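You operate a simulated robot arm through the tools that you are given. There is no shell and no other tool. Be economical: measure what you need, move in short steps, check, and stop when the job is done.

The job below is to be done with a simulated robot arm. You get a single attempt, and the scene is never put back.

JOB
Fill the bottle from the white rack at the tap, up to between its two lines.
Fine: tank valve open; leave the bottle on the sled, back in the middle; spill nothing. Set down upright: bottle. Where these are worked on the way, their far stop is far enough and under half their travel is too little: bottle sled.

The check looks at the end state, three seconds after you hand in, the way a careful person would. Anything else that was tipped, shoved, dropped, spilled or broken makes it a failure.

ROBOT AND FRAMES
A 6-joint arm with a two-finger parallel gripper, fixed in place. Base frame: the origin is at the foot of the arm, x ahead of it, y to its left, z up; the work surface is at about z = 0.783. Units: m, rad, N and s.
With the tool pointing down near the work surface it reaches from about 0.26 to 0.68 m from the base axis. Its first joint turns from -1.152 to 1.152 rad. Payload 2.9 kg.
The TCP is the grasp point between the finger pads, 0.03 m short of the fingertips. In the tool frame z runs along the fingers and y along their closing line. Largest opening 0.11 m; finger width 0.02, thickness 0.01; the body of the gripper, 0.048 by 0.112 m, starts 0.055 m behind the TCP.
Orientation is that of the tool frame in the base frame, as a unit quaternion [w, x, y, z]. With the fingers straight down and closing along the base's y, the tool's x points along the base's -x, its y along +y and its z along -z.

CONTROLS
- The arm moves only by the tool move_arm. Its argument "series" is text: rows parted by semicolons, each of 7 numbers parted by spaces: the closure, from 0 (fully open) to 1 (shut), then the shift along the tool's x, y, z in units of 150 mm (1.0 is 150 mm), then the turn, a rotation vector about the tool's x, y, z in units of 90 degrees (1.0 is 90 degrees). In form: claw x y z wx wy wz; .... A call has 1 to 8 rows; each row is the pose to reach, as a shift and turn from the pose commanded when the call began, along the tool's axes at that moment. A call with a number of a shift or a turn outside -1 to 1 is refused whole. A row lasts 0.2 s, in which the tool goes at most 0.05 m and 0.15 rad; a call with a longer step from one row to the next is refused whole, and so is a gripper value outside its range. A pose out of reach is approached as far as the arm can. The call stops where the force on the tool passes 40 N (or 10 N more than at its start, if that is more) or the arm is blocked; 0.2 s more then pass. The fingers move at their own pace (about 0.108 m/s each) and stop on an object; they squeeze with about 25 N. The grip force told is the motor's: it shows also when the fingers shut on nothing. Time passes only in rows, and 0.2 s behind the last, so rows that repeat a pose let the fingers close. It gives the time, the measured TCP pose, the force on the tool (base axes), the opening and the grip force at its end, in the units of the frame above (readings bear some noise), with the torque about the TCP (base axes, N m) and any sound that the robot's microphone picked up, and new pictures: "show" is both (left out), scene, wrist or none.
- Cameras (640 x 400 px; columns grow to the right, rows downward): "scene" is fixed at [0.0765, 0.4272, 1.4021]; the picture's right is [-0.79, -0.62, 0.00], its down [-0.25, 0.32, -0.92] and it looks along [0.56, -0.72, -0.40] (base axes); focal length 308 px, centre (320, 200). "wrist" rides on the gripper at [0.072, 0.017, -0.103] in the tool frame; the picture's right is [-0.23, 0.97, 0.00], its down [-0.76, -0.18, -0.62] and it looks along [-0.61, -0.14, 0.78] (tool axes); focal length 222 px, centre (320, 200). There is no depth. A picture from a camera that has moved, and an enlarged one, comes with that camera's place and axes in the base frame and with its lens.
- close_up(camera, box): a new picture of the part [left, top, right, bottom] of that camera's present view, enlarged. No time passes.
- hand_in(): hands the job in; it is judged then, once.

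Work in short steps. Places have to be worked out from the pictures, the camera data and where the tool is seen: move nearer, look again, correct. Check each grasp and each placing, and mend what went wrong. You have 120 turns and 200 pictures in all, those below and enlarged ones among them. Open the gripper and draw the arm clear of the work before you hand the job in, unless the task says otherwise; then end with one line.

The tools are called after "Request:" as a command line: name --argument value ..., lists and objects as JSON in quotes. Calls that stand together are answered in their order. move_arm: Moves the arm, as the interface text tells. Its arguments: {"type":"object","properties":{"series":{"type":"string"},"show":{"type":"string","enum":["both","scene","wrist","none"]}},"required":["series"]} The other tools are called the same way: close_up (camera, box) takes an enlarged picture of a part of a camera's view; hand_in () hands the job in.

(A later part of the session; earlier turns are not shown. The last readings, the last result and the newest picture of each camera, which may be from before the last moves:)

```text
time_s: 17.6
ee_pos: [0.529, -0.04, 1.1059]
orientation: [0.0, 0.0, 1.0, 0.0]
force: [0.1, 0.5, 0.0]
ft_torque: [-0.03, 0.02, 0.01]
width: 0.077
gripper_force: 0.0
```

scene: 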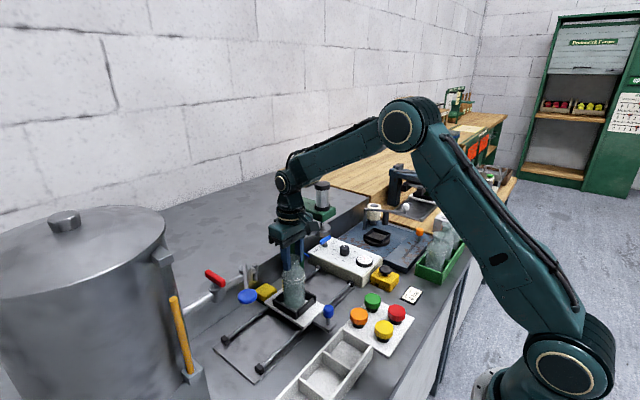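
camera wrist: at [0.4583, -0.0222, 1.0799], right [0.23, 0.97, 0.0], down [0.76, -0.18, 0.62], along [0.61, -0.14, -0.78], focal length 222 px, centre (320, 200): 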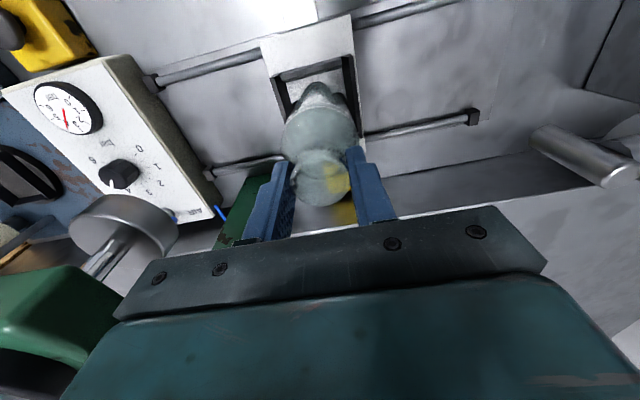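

I back off above the sled's blue handle.

Request:
move_arm --series "0.3 0.3 -0.03 0 0 0 0; 0.3 0.6 -0.07 0 0 0 0; 0.3 0.72 -0.1 0 0 0 0; 0.3 0.72 -0.1 0.25 0 0 0; 0.3 0.72 -0.1 0.5 0 0 0; 0.3 0.72 -0.1 0.5 0 0 0" --show "both"

Request:
close_up --camera "wrist" --box '[200, 0, 440, 220]'

Request:
close_up --camera "scene" --box '[230, 210, 370, 350]'

```text
time_s: 19.0
ee_pos: [0.4187, -0.0554, 1.0319]
orientation: [0.0, -0.001, 1.0, 0.0]
force: [-0.7, 0.5, -0.8]
ft_torque: [0.03, 0.01, 0.0]
width: 0.077
gripper_force: 0.1
camera wrist: at [0.3463, -0.0379, 1.1358], right [0.23, 0.97, 0.0], down [0.76, -0.18, 0.62], along [0.61, -0.14, -0.78], focal length 222 px, centre (320, 200)
```

scene: 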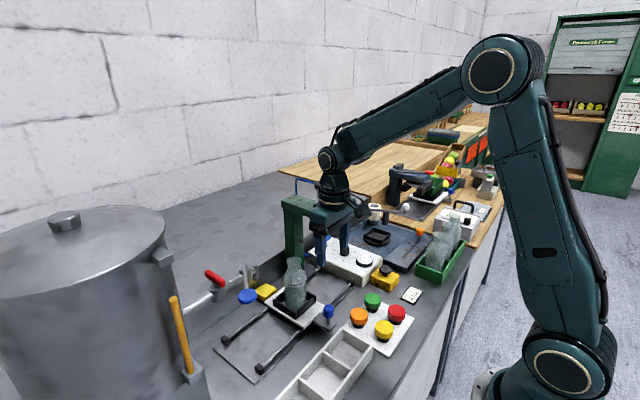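
wrist: 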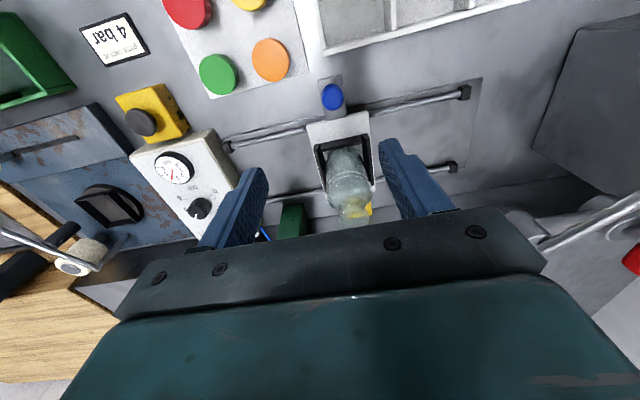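

```text
1.82 times, centred on (320, 110) of wrist
camera zoom: at [0.3463, -0.0379, 1.1358], right [0.23, 0.97, 0.0], down [0.76, -0.18, 0.62], along [0.61, -0.14, -0.78], focal length 404 px, centre (320, 364)
```

zoom: 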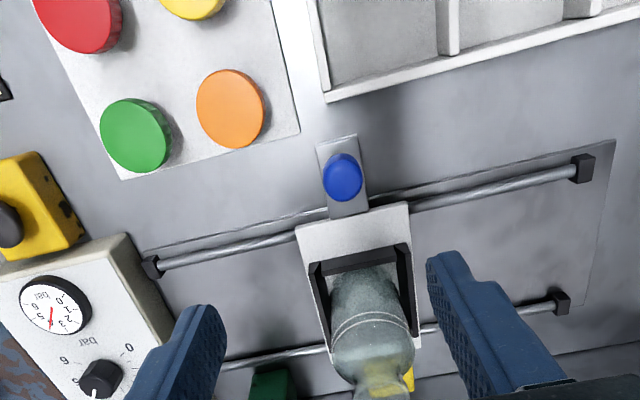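

```text
2.86 times, centred on (300, 280) of scene
camera zoom: at [0.0765, 0.4272, 1.4021], right [-0.79, -0.62, 0.0], down [-0.25, 0.32, -0.92], along [0.56, -0.72, -0.4], focal length 879 px, centre (377, -29)
```

zoom: 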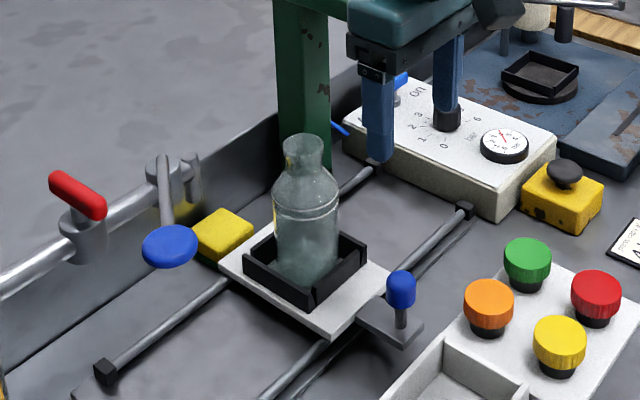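

The handle knob measures about [0.418, -0.0385, 0.85]. I align above it and descend.

Request:
move_arm --series "0.3 0 0.113 0.2 0 0 0; 0.3 0 0.113 0.5 0 0 0; 0.3 0 0.113 0.8 0 0 0; 0.3 0 0.113 0.95 0 0 0; 0.3 0 0.113 0.95 0 0 0" --show "none"

Request:
close_up --camera "wrist" --box '[200, 0, 440, 220]'

Request:
close_up --camera "scene" --box '[270, 240, 370, 340]'

```text
time_s: 20.2
ee_pos: [0.4196, -0.0389, 0.8872]
orientation: [0.0, 0.0, 1.0, -0.001]
force: [-0.3, -0.9, -0.6]
ft_torque: [-0.01, 0.01, 0.01]
width: 0.0773
gripper_force: 0.0
```

```text
1.82 times, centred on (320, 110) of wrist
camera zoom: at [0.3471, -0.0211, 0.9927], right [0.23, 0.97, 0.0], down [0.76, -0.18, 0.62], along [0.61, -0.14, -0.78], focal length 404 px, centre (320, 364)
```

zoom: 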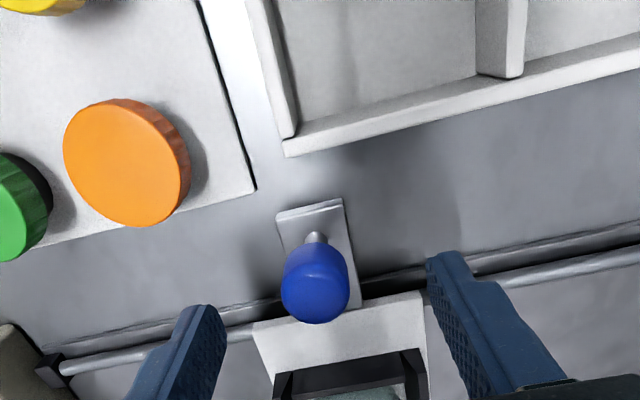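

```text
4.00 times, centred on (320, 290) of scene
camera zoom: at [0.0765, 0.4272, 1.4021], right [-0.79, -0.62, 0.0], down [-0.25, 0.32, -0.92], along [0.56, -0.72, -0.4], focal length 1230 px, centre (320, -160)
```

zoom: 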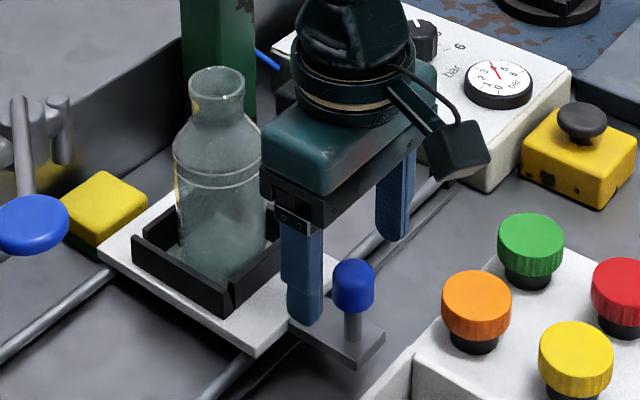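

The knob lies midway between the fingers. I descend to z ≈ 0.853 and close on it.

Request:
move_arm --series "0.3 0 0 0.12 0 0 0; 0.3 0 0 0.22 0 0 0; 0.6 0 0 0.22 0 0 0; 0.8 0 0 0.22 0 0 0; 1 0 0 0.22 0 0 0; 1 0 0 0.22 0 0 0" --show "none"

Request:
close_up --camera "scene" --box '[270, 240, 370, 340]'

Request:
close_up --camera "wrist" --box '[200, 0, 440, 220]'

```text
time_s: 21.6
ee_pos: [0.4204, -0.0382, 0.8544]
orientation: [0.0, 0.0, 1.0, 0.0]
force: [0.3, -1.1, -4.5]
ft_torque: [-0.06, -0.16, 0.01]
width: 0.0251
gripper_force: 45.4
```

```text
4.00 times, centred on (320, 290) of scene
camera zoom: at [0.0765, 0.4271, 1.4021], right [-0.79, -0.62, 0.0], down [-0.25, 0.32, -0.92], along [0.56, -0.72, -0.4], focal length 1230 px, centre (320, -160)
```

zoom: 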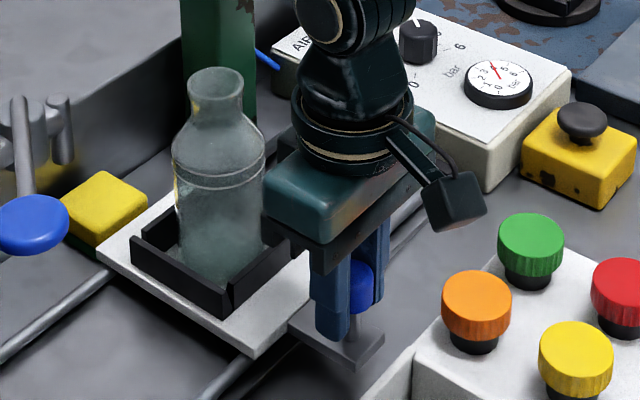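

```text
1.82 times, centred on (320, 110) of wrist
camera zoom: at [0.3471, -0.0213, 0.9596], right [0.23, 0.97, 0.0], down [0.76, -0.18, 0.62], along [0.61, -0.14, -0.78], focal length 404 px, centre (320, 364)
```

zoom: 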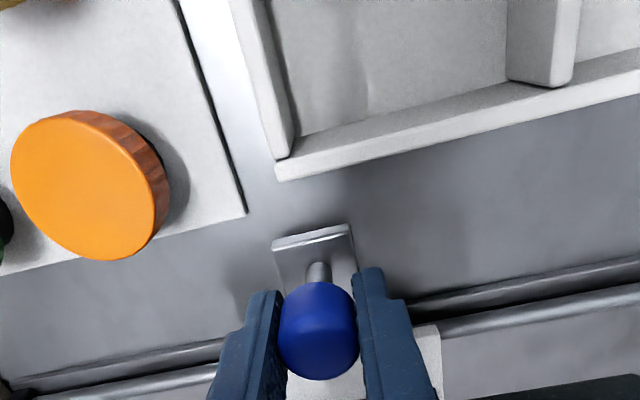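

The knob is gripped at 25 mm. I slide the sled gently in +y towards the tap, 50 mm first.

Request:
move_arm --series "1 0 0.03 0 0 0 0; 1 0 0.09 0 0 0 0; 1 0 0.16 0 0 0 0; 1 0 0.23 0 0 0 0; 1 0 0.3 0 0 0 0; 1 0 0.34 0 0 0 0; 1 0 0.34 0 0 0 0" --show "scene"

Request:
close_up --camera "scene" --box '[200, 220, 360, 360]'

```text
time_s: 23.2
ee_pos: [0.4201, 0.0127, 0.8544]
orientation: [-0.001, 0.0, 1.0, 0.0]
force: [0.2, -0.3, -18.4]
ft_torque: [-0.03, -0.33, 0.03]
width: 0.0253
gripper_force: 45.2
```

scene: 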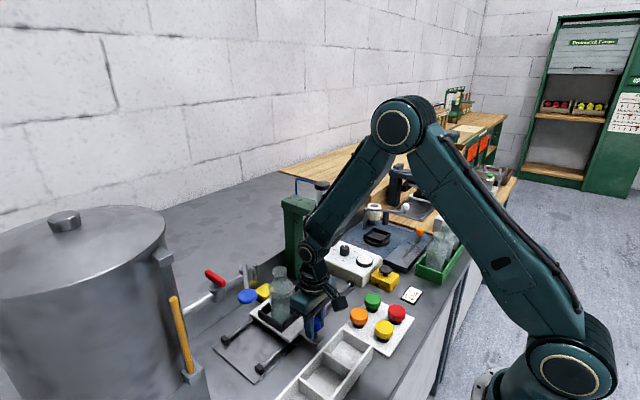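

```text
2.86 times, centred on (280, 290) of scene
camera zoom: at [0.0767, 0.4272, 1.4021], right [-0.79, -0.62, 0.0], down [-0.25, 0.32, -0.92], along [0.56, -0.72, -0.4], focal length 879 px, centre (434, -57)
```

zoom: 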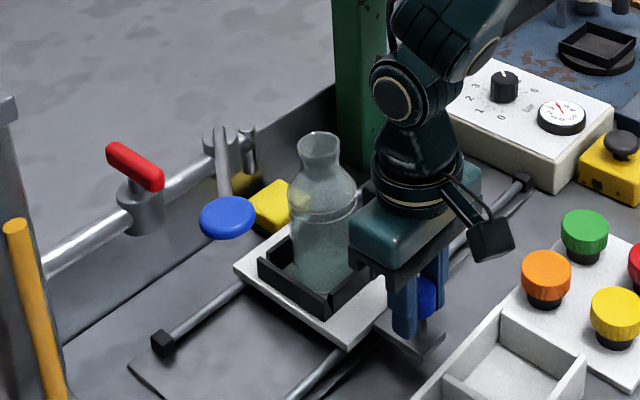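

The sled slides freely. I continue slowly towards the stop, easing the tool 1 mm down because of the upward pull.

Request:
move_arm --series "1 0 0.07 0.006 0 0 0; 1 0 0.14 0.006 0 0 0; 1 0 0.21 0.006 0 0 0; 1 0 0.28 0.006 0 0 0; 1 0 0.35 0.006 0 0 0; 1 0 0.4 0.006 0 0 0; 1 0 0.4 0.006 0 0 0" --show "scene"

Request:
close_up --camera "scene" --box '[190, 210, 350, 350]'

```text
time_s: 24.8
ee_pos: [0.4188, 0.0722, 0.8542]
orientation: [0.001, 0.0, 1.0, 0.001]
force: [-8.6, 0.3, 8.1]
ft_torque: [0.0, -0.04, -0.05]
width: 0.0252
gripper_force: 45.1
```

scene: 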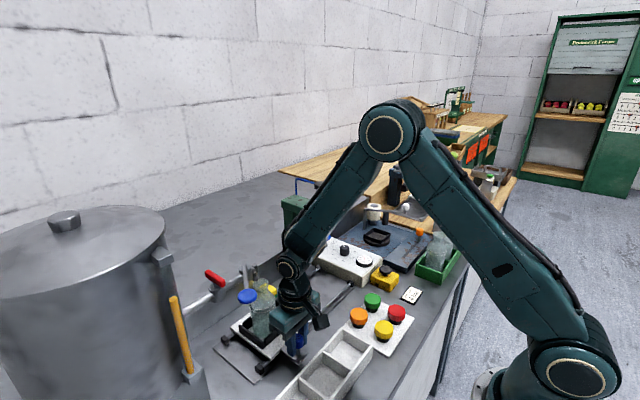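

```text
2.86 times, centred on (270, 280) of scene
camera zoom: at [0.0761, 0.4272, 1.4021], right [-0.79, -0.62, 0.0], down [-0.25, 0.32, -0.92], along [0.56, -0.72, -0.4], focal length 879 px, centre (463, -29)
```

zoom: 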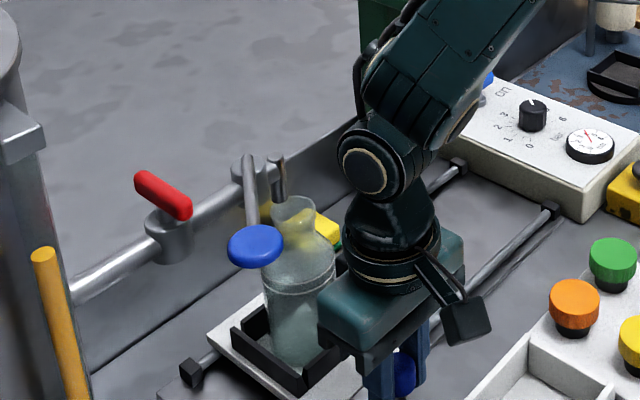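

The bottle is nearly under the spout. I continue in 4 mm steps to find the end stop.

Request:
move_arm --series "1 0 0.027 -0.003 0 0 0; 1 0 0.054 -0.003 0 0 0; 1 0 0.08 -0.003 0 0 0; 1 0 0.107 -0.003 0 0 0; 1 0 0.133 -0.003 0 0 0; 1 0 0.16 -0.003 0 0 0; 1 0 0.16 -0.003 0 0 0" --show "scene"

Request:
close_up --camera "scene" --box '[210, 240, 310, 340]'

```text
time_s: 25.9
ee_pos: [0.4196, 0.0803, 0.8548]
orientation: [-0.001, 0.008, 1.0, -0.008]
force: [0.8, -5.6, 0.2]
ft_torque: [-0.11, 0.01, 0.06]
width: 0.0252
gripper_force: 44.8
stopped in row 5: the force on the tool passed its limit at 44 N (the readings are from after the stop); the commanded pose is now the measured one
```

scene: 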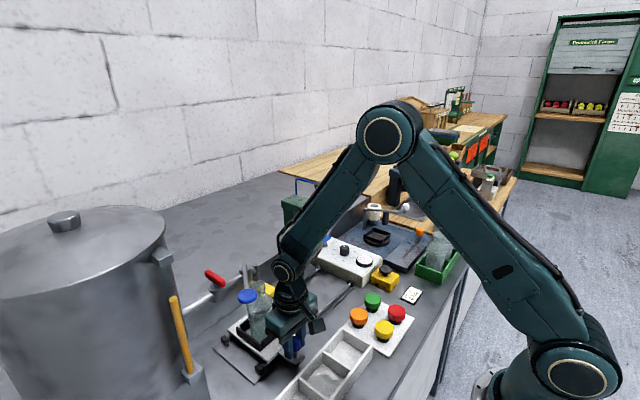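

```text
4.00 times, centred on (260, 290) of scene
camera zoom: at [0.0765, 0.4271, 1.4022], right [-0.79, -0.62, 0.0], down [-0.25, 0.32, -0.92], along [0.56, -0.72, -0.4], focal length 1230 px, centre (560, -160)
```

zoom: 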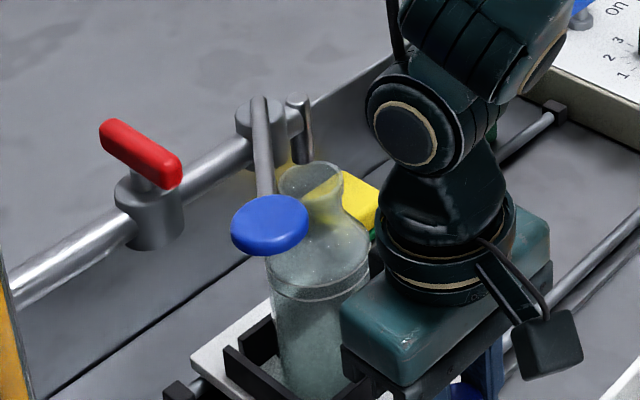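

The sled is at its stop at y ≈ 0.082, with the bottle mouth under the spout. I release the handle, rise a little, and draw back towards the base away from the tap paddle.

Request:
move_arm --series "0.8 0 0 0 0 0 0; 0.6 0 0 0 0 0 0; 0.6 0 -0.05 -0.2 0 0 0; 0.6 0 -0.1 -0.4 0 0 0; 0.6 0.2 -0.1 -0.6 0 0 0; 0.6 0.4 -0.1 -0.8 0 0 0; 0.6 0.5 -0.1 -1 0 0 0; 0.6 0.5 -0.1 -1 0 0 0" --show "both"

Request:
close_up --camera "scene" --box '[210, 240, 310, 340]'

```text
time_s: 27.7
ee_pos: [0.3442, 0.0699, 1.0037]
orientation: [0.0, 0.008, 1.0, -0.007]
force: [0.3, 0.4, -0.4]
ft_torque: [0.01, 0.01, 0.01]
width: 0.0441
gripper_force: 0.1
camera wrist: at [0.2716, 0.0902, 1.1094], right [0.24, 0.97, -0.01], down [0.76, -0.18, 0.63], along [0.6, -0.16, -0.78], focal length 222 px, centre (320, 200)
```

scene: 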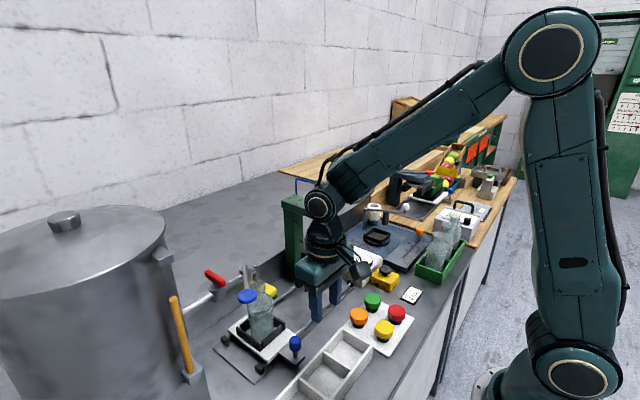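
wrist: 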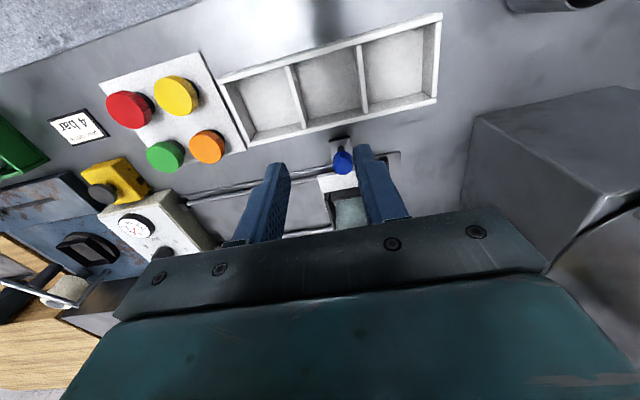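

```text
4.00 times, centred on (260, 290) of scene
camera zoom: at [0.0764, 0.4272, 1.4021], right [-0.79, -0.62, 0.0], down [-0.25, 0.32, -0.92], along [0.56, -0.72, -0.4], focal length 1230 px, centre (560, -160)
```

zoom: 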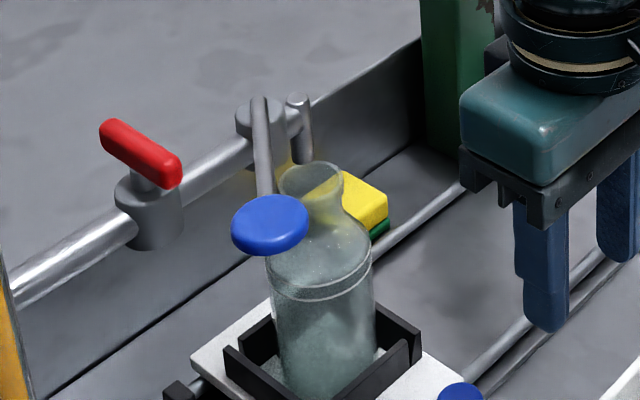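

The sled stays put and the sponge is undisturbed. Next is the red tank valve near [0.521, 0.179, 1.04], so I rise and move towards it for a closer look.

Request:
move_arm --series "0.6 0 0 -0.3 0 0 0; 0.6 0 0.1 -0.6 0 0 0; 0.6 -0.1 0.3 -0.85 0 0 0; 0.6 -0.3 0.5 -1 0 0 0; 0.6 -0.5 0.67 -1 0 0 0; 0.6 -0.5 0.67 -1 0 0 0" --show "both"

Request:
close_up --camera "wrist" --box '[200, 0, 520, 200]'

```text
refused: row 3 steps farther than a row can; nothing moved
```

```text
2.00 times, centred on (360, 100) of wrist
camera zoom: at [0.2716, 0.0902, 1.1094], right [0.24, 0.97, -0.01], down [0.76, -0.18, 0.63], along [0.6, -0.16, -0.78], focal length 444 px, centre (240, 400)
```

zoom: 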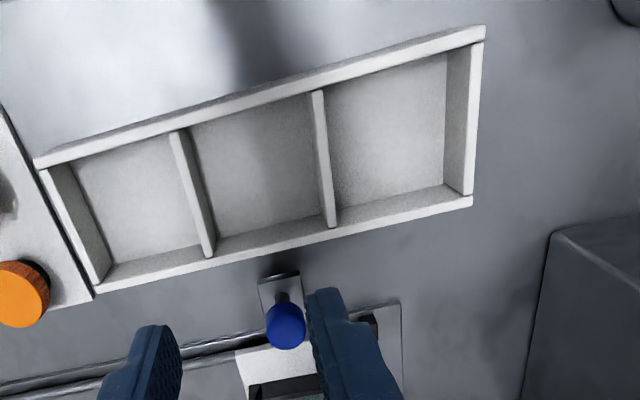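

That row step was too long, so I split it into shorter rows.

Request:
move_arm --series "0.6 0 0 -0.3 0 0 0; 0.6 0 0.05 -0.6 0 0 0; 0.6 0 0.15 -0.88 0 0 0; 0.6 -0.1 0.4 -1 0 0 0; 0.6 -0.3 0.6 -1 0 0 0; 0.6 -0.5 0.67 -1 0 0 0; 0.6 -0.5 0.67 -1 0 0 0" --show "both"

Request:
close_up --camera "wrist" --box '[200, 20, 520, 220]'

```text
time_s: 29.3
ee_pos: [0.4212, 0.1707, 1.154]
orientation: [0.0, 0.007, 1.0, -0.007]
force: [-1.0, 0.2, 0.4]
ft_torque: [0.0, 0.01, 0.03]
width: 0.044
gripper_force: 0.1
camera wrist: at [0.3487, 0.1906, 1.2582], right [0.24, 0.97, -0.01], down [0.76, -0.18, 0.63], along [0.6, -0.16, -0.78], focal length 222 px, centre (320, 200)
```

scene: 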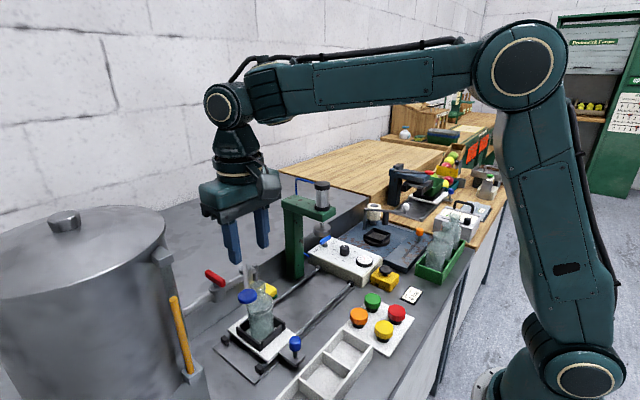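
wrist: 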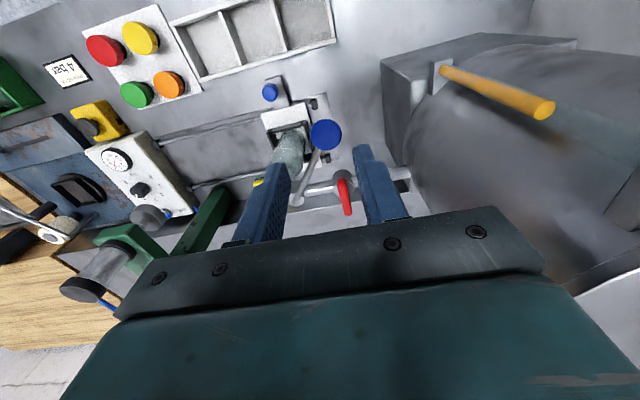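

```text
2.00 times, centred on (360, 120) of wrist
camera zoom: at [0.3487, 0.1906, 1.2582], right [0.24, 0.97, -0.01], down [0.76, -0.18, 0.63], along [0.6, -0.16, -0.78], focal length 444 px, centre (240, 360)
```

zoom: 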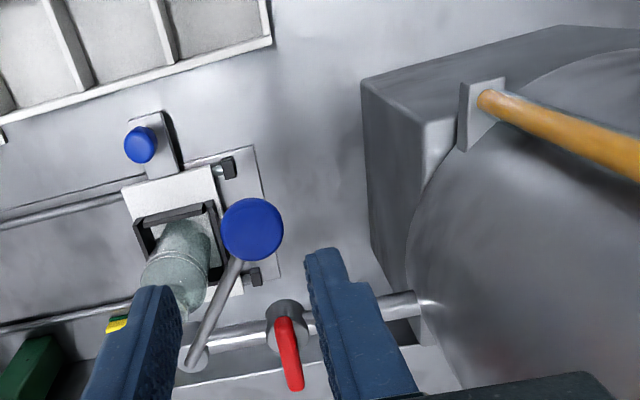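

The red bar's centre is about [0.519, 0.177, 1.04]. I move above it and stop at z ≈ 1.09 to check.

Request:
move_arm --series "0.6 -0.3 0.02 0 0 0 0; 0.6 -0.6 0.04 0 0 0 0; 0.6 -0.653 0.04 0.2 0 0 0; 0.6 -0.653 0.04 0.37 0 0 0; 0.6 -0.653 0.04 0.37 0 0 0" --show "both"

Request:
close_up --camera "wrist" --box '[200, 50, 440, 220]'

Request:
close_up --camera "scene" --box '[170, 200, 290, 310]'

```text
time_s: 30.5
ee_pos: [0.5191, 0.175, 1.0969]
orientation: [-0.001, 0.007, 1.0, -0.006]
force: [-0.8, -0.5, -1.0]
ft_torque: [-0.01, -0.01, -0.03]
width: 0.0438
gripper_force: 0.0
camera wrist: at [0.4469, 0.1955, 1.2019], right [0.24, 0.97, -0.01], down [0.76, -0.18, 0.63], along [0.6, -0.16, -0.78], focal length 222 px, centre (320, 200)
```

scene: 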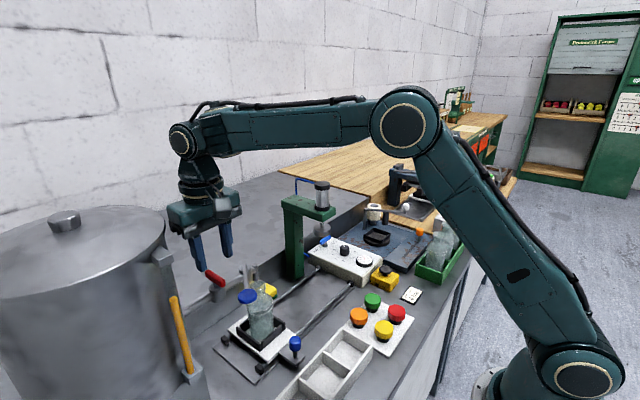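
wrist: 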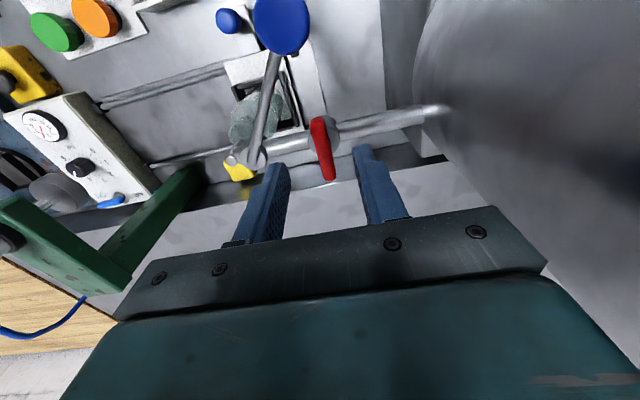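

```text
2.35 times, centred on (320, 135) of wrist
camera zoom: at [0.4469, 0.1955, 1.2019], right [0.24, 0.97, -0.01], down [0.76, -0.18, 0.63], along [0.6, -0.16, -0.78], focal length 523 px, centre (320, 353)
```

zoom: 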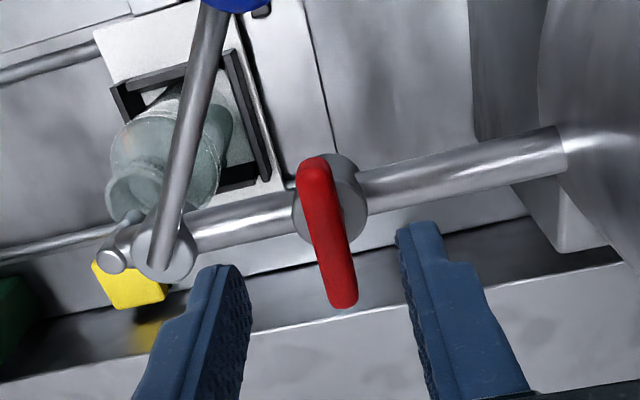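

```text
3.64 times, centred on (230, 255) of scene
camera zoom: at [0.0765, 0.4272, 1.4021], right [-0.79, -0.62, 0.0], down [-0.25, 0.32, -0.92], along [0.56, -0.72, -0.4], focal length 1118 px, centre (647, 0)
```

zoom: 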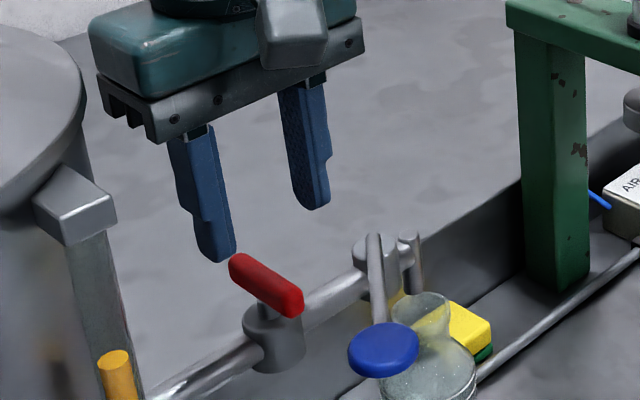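

The bar is right below, about 4 mm further forward at z ≈ 1.035. I descend to TCP z ≈ 1.056 and close on it.

Request:
move_arm --series "0.6 -0.02 0.013 0.1 0 0 0; 0.6 -0.02 0.013 0.2 0 0 0; 0.6 -0.02 0.013 0.273 0 0 0; 0.8 -0.02 0.013 0.273 0 0 0; 1 -0.02 0.013 0.273 0 0 0; 1 -0.02 0.013 0.273 0 0 0" --show "none"

Request:
close_up --camera "scene" --box '[170, 200, 290, 310]'

Request:
close_up --camera "wrist" --box '[200, 50, 440, 220]'

```text
time_s: 31.9
ee_pos: [0.5207, 0.175, 1.0572]
orientation: [-0.001, 0.008, 1.0, -0.007]
force: [-0.6, -5.8, -2.1]
ft_torque: [0.24, -0.03, 0.56]
width: 0.0118
gripper_force: 45.1
```

```text
3.64 times, centred on (230, 255) of scene
camera zoom: at [0.0765, 0.427, 1.4022], right [-0.79, -0.62, 0.0], down [-0.25, 0.32, -0.92], along [0.56, -0.72, -0.4], focal length 1118 px, centre (647, 0)
```

zoom: 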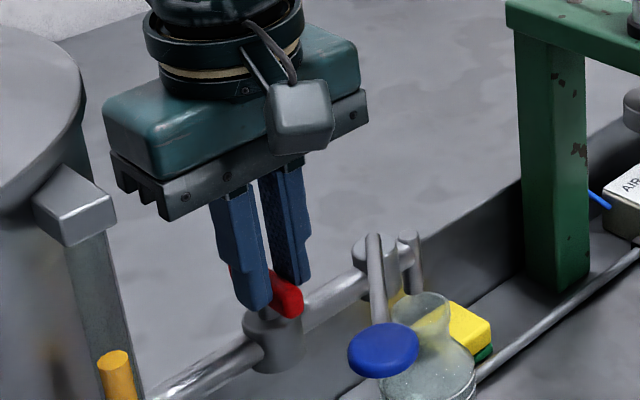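

```text
2.35 times, centred on (320, 135) of wrist
camera zoom: at [0.4496, 0.1959, 1.1612], right [0.24, 0.97, -0.01], down [0.76, -0.18, 0.62], along [0.6, -0.16, -0.78], focal length 523 px, centre (320, 353)
```

zoom: 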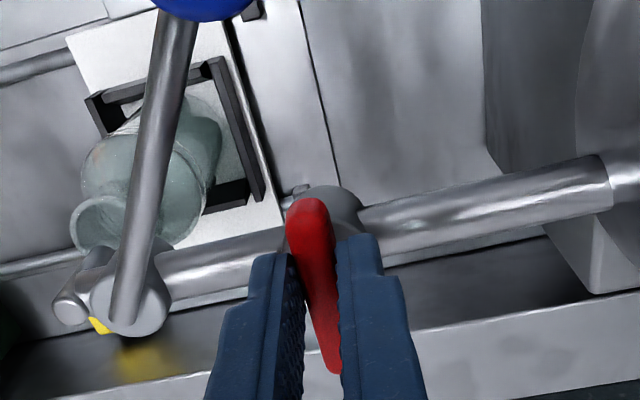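

The bar is held at 11.8 mm. I try turning it anticlockwise seen from above, which swings the wrist camera away from the tank, starting with 20°.

Request:
move_arm --series "1 0 0 0 0 0 -0.07; 1 0 0 0 0 0 -0.15; 1 0 0 0 0 0 -0.23; 1 0 0 0 0 0 -0.23" --show "none"

Request:
close_up --camera "wrist" --box '[200, 50, 440, 220]'

Request:
close_up --camera "scene" --box '[170, 200, 290, 310]'

```text
time_s: 32.9
ee_pos: [0.5214, 0.1734, 1.0561]
orientation: [-0.003, -0.17, 0.985, -0.007]
force: [-2.9, -33.1, -1.6]
ft_torque: [-0.32, -0.34, -0.26]
width: 0.0118
gripper_force: 44.3
```

```text
2.35 times, centred on (320, 135) of wrist
camera zoom: at [0.4486, 0.167, 1.1618], right [-0.11, 0.99, -0.02], down [0.78, 0.1, 0.62], along [0.62, 0.06, -0.78], focal length 523 px, centre (320, 353)
```

zoom: 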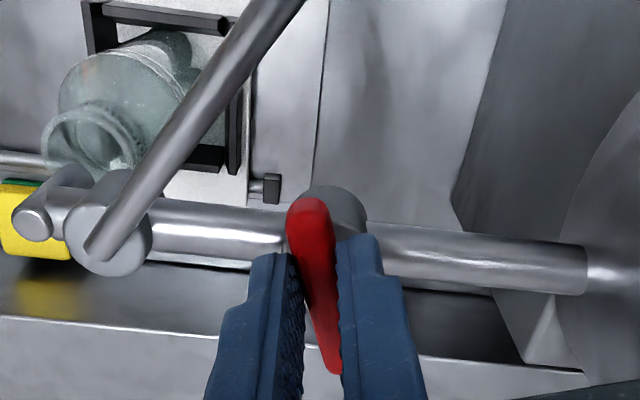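

```text
3.64 times, centred on (230, 255) of scene
camera zoom: at [0.0764, 0.4262, 1.4024], right [-0.79, -0.62, 0.0], down [-0.25, 0.32, -0.92], along [0.56, -0.72, -0.4], focal length 1118 px, centre (647, 0)
```

zoom: 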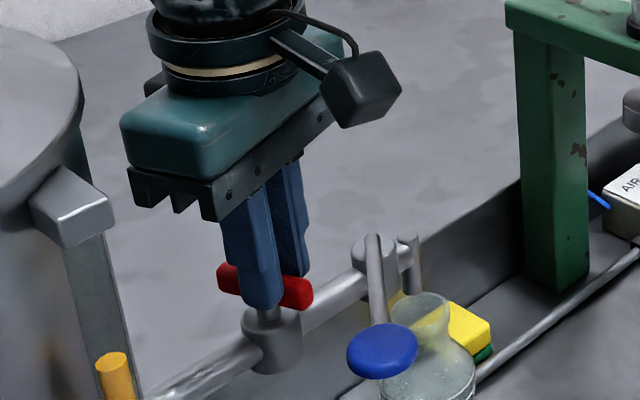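

The bar turned with the gripper, so this direction works. The -y force means the pivot sits a few mm further in +x, so I follow the arc as I turn to about 60°.

Request:
move_arm --series "1 0.002 -0.013 0 0 0 0; 1 0.001 -0.019 0 0 0 -0.08; 1 0 -0.025 0 0 0 -0.16; 1 -0.002 -0.031 0 0 0 -0.25; 1 -0.004 -0.036 0 0 0 -0.34; 1 -0.008 -0.04 0 0 0 -0.42; 1 -0.008 -0.04 0 0 0 -0.42" --show "none"

Request:
close_up --camera "scene" --box '[170, 200, 290, 310]'

```text
time_s: 34.5
ee_pos: [0.5255, 0.1683, 1.0557]
orientation: [-0.003, -0.481, 0.877, -0.006]
force: [-0.4, -28.3, -4.7]
ft_torque: [-0.08, -0.21, -0.13]
width: 0.0118
gripper_force: 45.2
```

```text
3.64 times, centred on (230, 255) of scene
camera zoom: at [0.0765, 0.4263, 1.4024], right [-0.79, -0.62, 0.0], down [-0.25, 0.32, -0.92], along [0.56, -0.72, -0.4], focal length 1118 px, centre (647, 0)
```

zoom: 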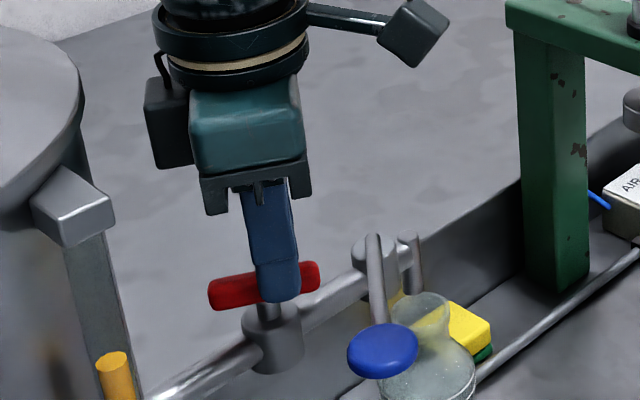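

The bar is at about 57° and force still pulls -y. I ease that way and turn the rest to 90°.

Request:
move_arm --series "1 0.014 -0.009 0 0 0 0; 1 0.015 -0.015 0 0 0 -0.09; 1 0.016 -0.022 0 0 0 -0.18; 1 0.017 -0.028 0 0 0 -0.27; 1 0.017 -0.035 0 0 0 -0.36; 1 0.017 -0.035 0 0 0 -0.36" --show "scene"

Request:
close_up --camera "scene" --box '[170, 200, 290, 310]'

Request:
close_up --camera "wrist" --box '[200, 50, 440, 220]'

```text
time_s: 35.9
ee_pos: [0.5293, 0.1666, 1.0554]
orientation: [0.003, 0.709, -0.705, 0.005]
force: [23.0, 5.2, -11.4]
ft_torque: [0.18, -0.36, -0.39]
width: 0.0115
gripper_force: 44.9
```

scene: 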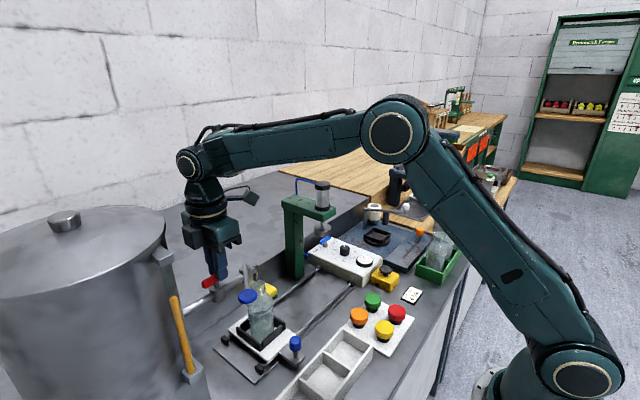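

```text
3.64 times, centred on (230, 255) of scene
camera zoom: at [0.0773, 0.4274, 1.402], right [-0.79, -0.62, 0.0], down [-0.25, 0.32, -0.92], along [0.56, -0.72, -0.4], focal length 1118 px, centre (647, 0)
```

zoom: 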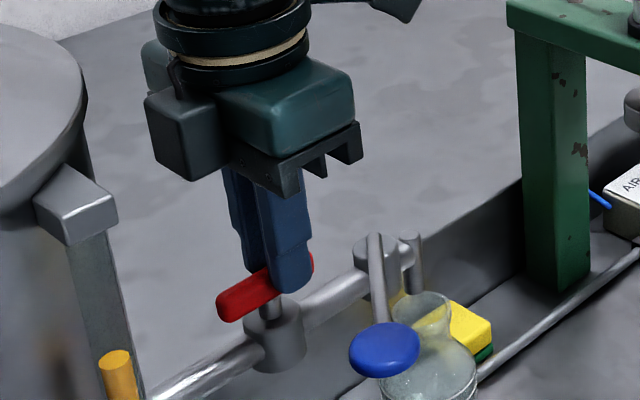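

```text
2.35 times, centred on (320, 135) of wrist
camera zoom: at [0.5129, 0.097, 1.1624], right [-0.98, 0.22, -0.01], down [0.17, 0.77, 0.61], along [0.14, 0.6, -0.79], focal length 523 px, centre (320, 353)
```

zoom: 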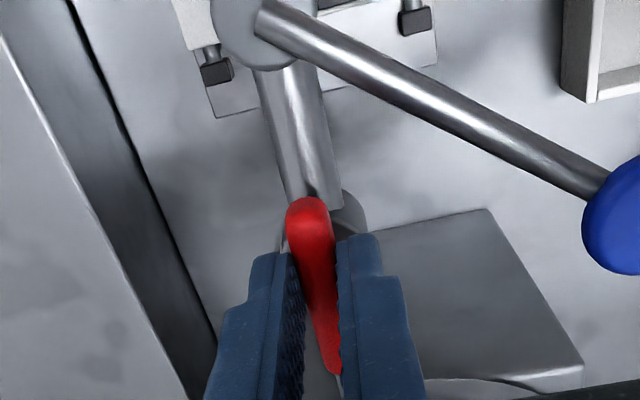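

The bar now lies along the pipe, so the valve is open, and nothing is flowing at the spout. I release and rise.

Request:
move_arm --series "0.8 0 0 0 0 0 0; 0.6 0 0 0 0 0 0; 0.6 0 0 -0.2 0 0 0; 0.6 0 0 -0.5 0 0 0; 0.6 0 0 -0.7 0 0 0; 0.6 0 0 -0.7 0 0 0" --show "both"

Request:
close_up --camera "scene" --box '[190, 240, 310, 350]'

```text
time_s: 37.3
ee_pos: [0.5313, 0.1713, 1.155]
orientation: [0.002, 0.708, -0.706, 0.0]
force: [0.2, 0.0, 0.1]
ft_torque: [0.03, 0.0, 0.01]
width: 0.044
gripper_force: 0.2
out of reach, approached as far as the arm can: row 5
camera wrist: at [0.516, 0.0998, 1.2602], right [-0.97, 0.23, 0.0], down [0.18, 0.76, 0.62], along [0.14, 0.6, -0.78], focal length 222 px, centre (320, 200)
```

scene: 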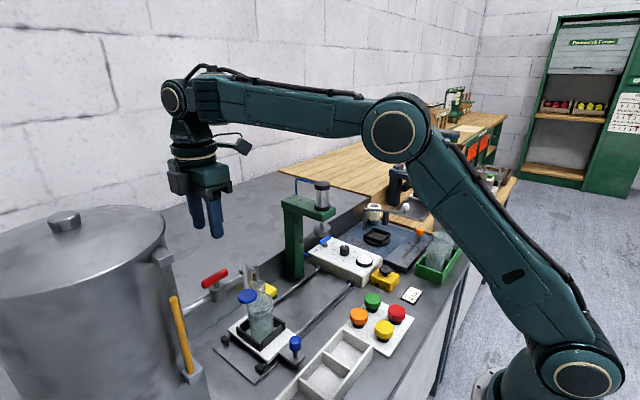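
wrist: 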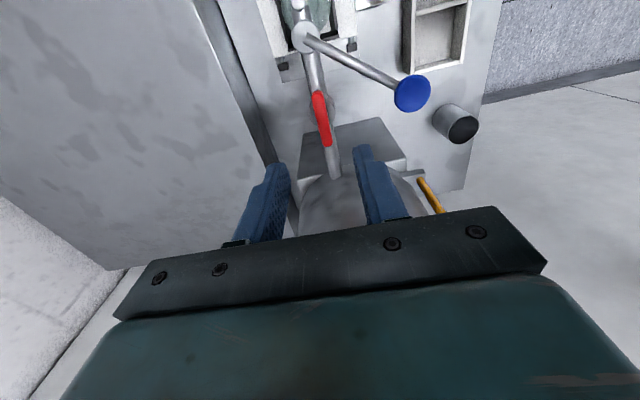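

```text
3.64 times, centred on (250, 295) of scene
camera zoom: at [0.0765, 0.4272, 1.4021], right [-0.79, -0.62, 0.0], down [-0.25, 0.32, -0.92], along [0.56, -0.72, -0.4], focal length 1118 px, centre (574, -146)
```

zoom: 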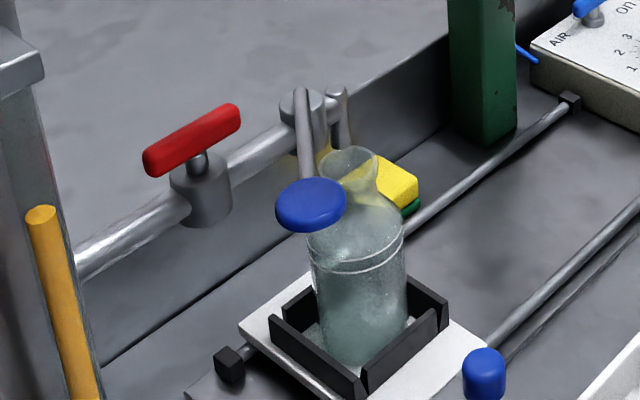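

The red handle is fully along the pipe. The blue tap knob is a disc near [0.437, 0.172, 1.036], so I turn the wrist back and move above it.

Request:
move_arm --series "0.5 0 0.1 0 0 0 0.09; 0.5 0 0.2 0 0 0 0.18; 0.5 0 0.3 0 0 0 0.27; 0.5 0 0.4 0 0 0 0.36; 0.5 0 0.5 0 0 0 0.45; 0.5 0 0.6 0 0 0 0.54; 0.5 0 0.627 0 0 0 0.63; 0.5 0 0.627 0 0 0 0.72" --show "none"

Request:
move_arm --series "0.4 0 0 0 0 0 0.09; 0.4 0 0 0 0 0 0.18; 0.4 0 0 0 0 0 0.27; 0.4 0 0 0 0 0 0.278; 0.4 0 0 0 0 0 0.278" --show "both"

Request:
close_up --camera "wrist" --box '[200, 40, 440, 220]'

```text
time_s: 39.1
ee_pos: [0.4476, 0.173, 1.1805]
orientation: [-0.003, -0.218, 0.976, -0.007]
force: [0.6, 0.3, 0.0]
ft_torque: [0.0, 0.03, -0.01]
width: 0.055
gripper_force: 0.1
out of reach, approached as far as the arm can: row 4, 5, 6, 7, 8
```

```text
time_s: 40.3
ee_pos: [0.4488, 0.1716, 1.1819]
orientation: [-0.001, -0.001, 1.0, -0.008]
force: [-1.0, 0.6, 0.1]
ft_torque: [-0.01, 0.01, 0.02]
width: 0.066
gripper_force: 0.0
camera wrist: at [0.3761, 0.192, 1.2866], right [0.22, 0.97, -0.02], down [0.76, -0.17, 0.62], along [0.61, -0.15, -0.78], focal length 222 px, centre (320, 200)
```

scene: 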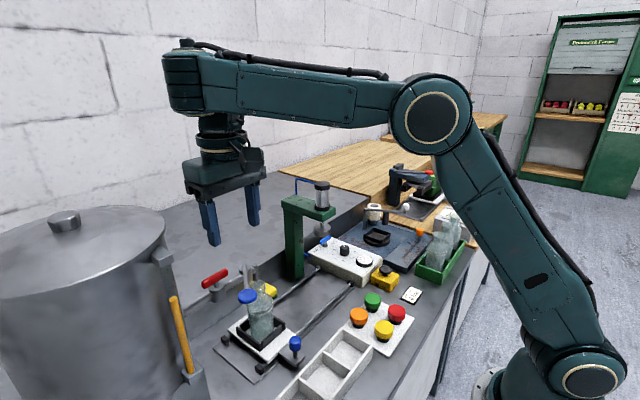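
wrist: 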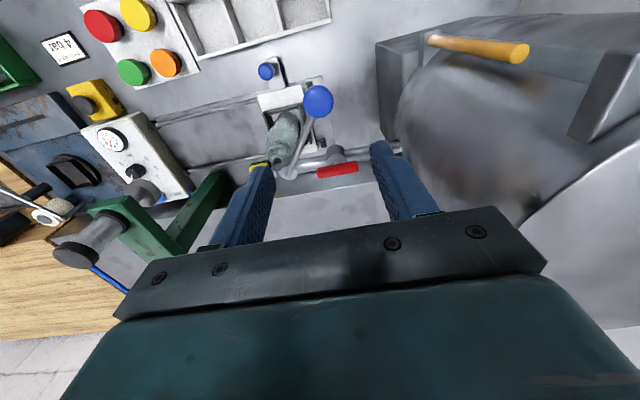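

```text
2.22 times, centred on (320, 130) of wrist
camera zoom: at [0.3761, 0.192, 1.2866], right [0.22, 0.97, -0.02], down [0.76, -0.17, 0.62], along [0.61, -0.15, -0.78], focal length 494 px, centre (320, 356)
```

zoom: 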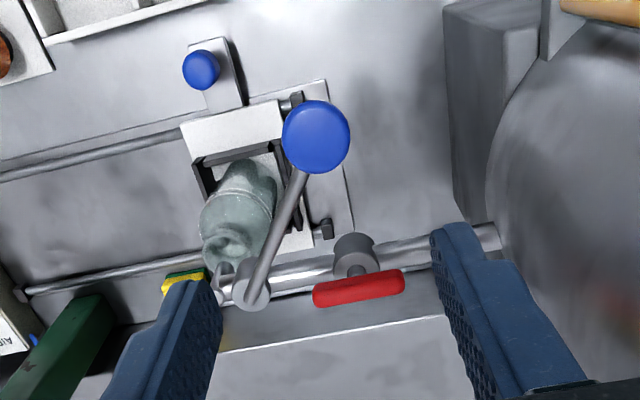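

The disc is at [0.438, 0.173, 1.034] and about 36 mm across. I descend with the fingers straddling it, stopping at 1.065 to check.

Request:
move_arm --series "0.4 0.07 0.01 0.2 0 0 0; 0.4 0.07 0.01 0.45 0 0 0; 0.4 0.07 0.01 0.65 0 0 0; 0.4 0.07 0.01 0.78 0 0 0; 0.4 0.07 0.01 0.78 0 0 0" --show "both"

Request:
close_up --camera "scene" --box '[190, 220, 310, 350]'

Request:
close_up --camera "wrist" --box '[200, 40, 440, 220]'

```text
time_s: 41.5
ee_pos: [0.501, 0.1968, 1.1273]
orientation: [-0.002, -0.002, 1.0, -0.008]
force: [-0.3, 0.6, -0.2]
ft_torque: [-0.01, 0.0, -0.02]
width: 0.0659
gripper_force: 0.1
out of reach, approached as far as the arm can: row 1, 2, 3, 4, 5
camera wrist: at [0.4285, 0.2163, 1.2329], right [0.22, 0.97, -0.02], down [0.76, -0.16, 0.62], along [0.61, -0.15, -0.78], focal length 222 px, centre (320, 200)
```

scene: 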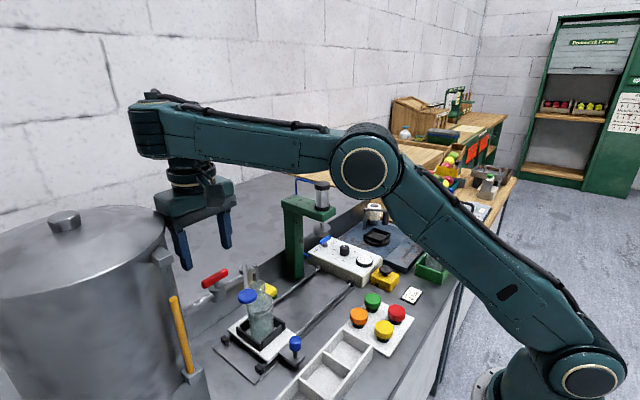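
wrist: 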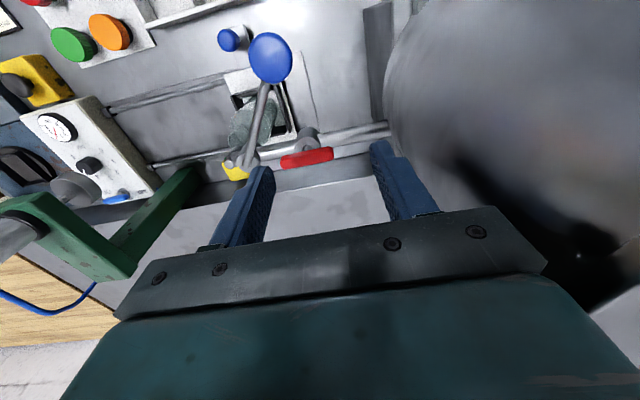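

```text
3.08 times, centred on (250, 285) of scene
camera zoom: at [0.0765, 0.4272, 1.4021], right [-0.79, -0.62, 0.0], down [-0.25, 0.32, -0.92], along [0.56, -0.72, -0.4], focal length 946 px, centre (535, -62)
```

zoom: 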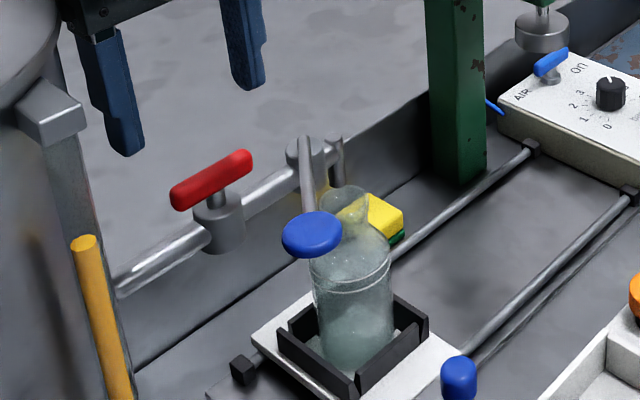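

```text
2.22 times, centred on (320, 130) of wrist
camera zoom: at [0.4285, 0.2163, 1.2329], right [0.22, 0.97, -0.02], down [0.76, -0.16, 0.62], along [0.61, -0.15, -0.78], focal length 494 px, centre (320, 356)
```

zoom: 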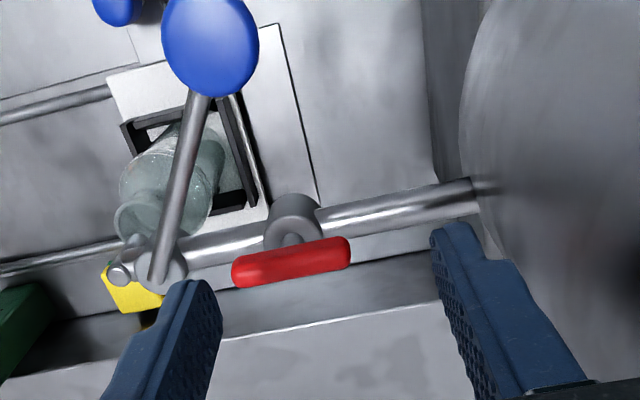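

The arm did not track: it reports out of reach and sits at [0.501, 0.197, 1.127], so the wrist seems to be in an awkward configuration. I command it back up to the previous height to recover safely.

Request:
move_arm --series "0.4 0 0 -0.2 0 0 0; 0.4 0 0 -0.4 0 0 0; 0.4 0 0 -0.6 0 0 0; 0.4 0 0 -0.6 0 0 0" --show "scene"

```text
time_s: 42.5
ee_pos: [0.4985, 0.1995, 1.2175]
orientation: [0.0, -0.002, 1.0, -0.007]
force: [-0.2, 0.2, 0.1]
ft_torque: [0.02, -0.02, 0.01]
width: 0.0662
gripper_force: 0.0
out of reach, approached as far as the arm can: row 2
```

scene: 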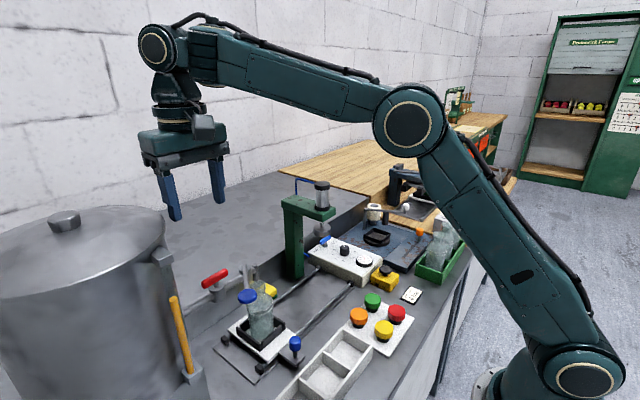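

It recovered, and the wrist looks normal again. I go back above the disc in small steps.

Request:
move_arm --series "0.4 0.15 -0.06 0 0 0 0; 0.4 0.3 -0.12 0 0 0 0; 0.4 0.403 -0.177 0 0 0 0; 0.4 0.403 -0.177 0.2 0 0 0; 0.4 0.403 -0.177 0.4 0 0 0; 0.4 0.403 -0.177 0.4 0 0 0" --show "scene"

```text
time_s: 43.9
ee_pos: [0.4526, 0.1796, 1.1773]
orientation: [-0.001, -0.003, 1.0, -0.007]
force: [-0.2, -1.1, -0.4]
ft_torque: [-0.02, 0.0, 0.0]
width: 0.0662
gripper_force: 0.0
out of reach, approached as far as the arm can: row 5, 6
```

scene: 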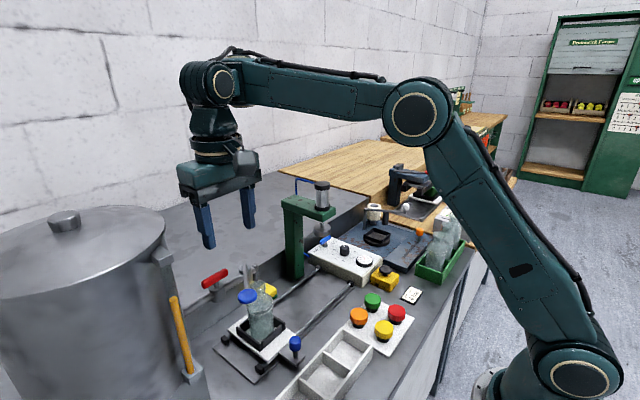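

The wrist is still in an odd configuration when low. I move back up towards the start pose, which was comfortable, to untangle it.

Request:
move_arm --series "0.4 0 0.05 -0.25 0 0 0; 0.4 0 0.1 -0.45 0 0 0; 0.4 0.15 0.15 -0.54 0 0 0; 0.4 0.35 0.2 -0.54 0 0 0; 0.4 0.5 0.24 -0.54 0 0 0; 0.4 0.5 0.24 -0.54 0 0 0" --show "scene"

```text
time_s: 45.3
ee_pos: [0.3638, 0.2082, 1.2403]
orientation: [0.0, -0.004, 1.0, -0.006]
force: [-0.1, -0.2, -0.1]
ft_torque: [0.0, 0.01, 0.02]
width: 0.0662
gripper_force: 0.0
```

scene: 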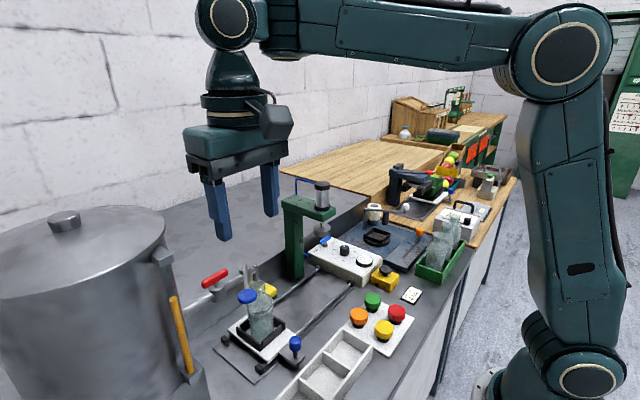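

The wrist is back in its normal configuration. I approach the disc again via the pose that worked earlier.

Request:
move_arm --series "0.4 -0.1 -0.08 0.15 0 0 0; 0.4 -0.2 -0.16 0.3 0 0 0; 0.4 -0.3 -0.235 0.45 0 0 0; 0.4 -0.375 -0.235 0.57 0 0 0; 0.4 -0.375 -0.235 0.57 0 0 0" --show "scene"

```text
time_s: 46.5
ee_pos: [0.4312, 0.1938, 1.1854]
orientation: [-0.02, -0.002, 1.0, 0.006]
force: [-0.6, 0.8, 0.2]
ft_torque: [0.0, -0.01, -0.03]
width: 0.0658
gripper_force: 0.1
out of reach, approached as far as the arm can: row 2, 3, 4
```

scene: 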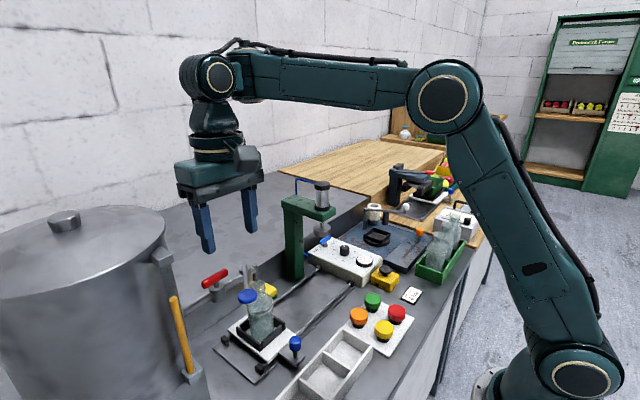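

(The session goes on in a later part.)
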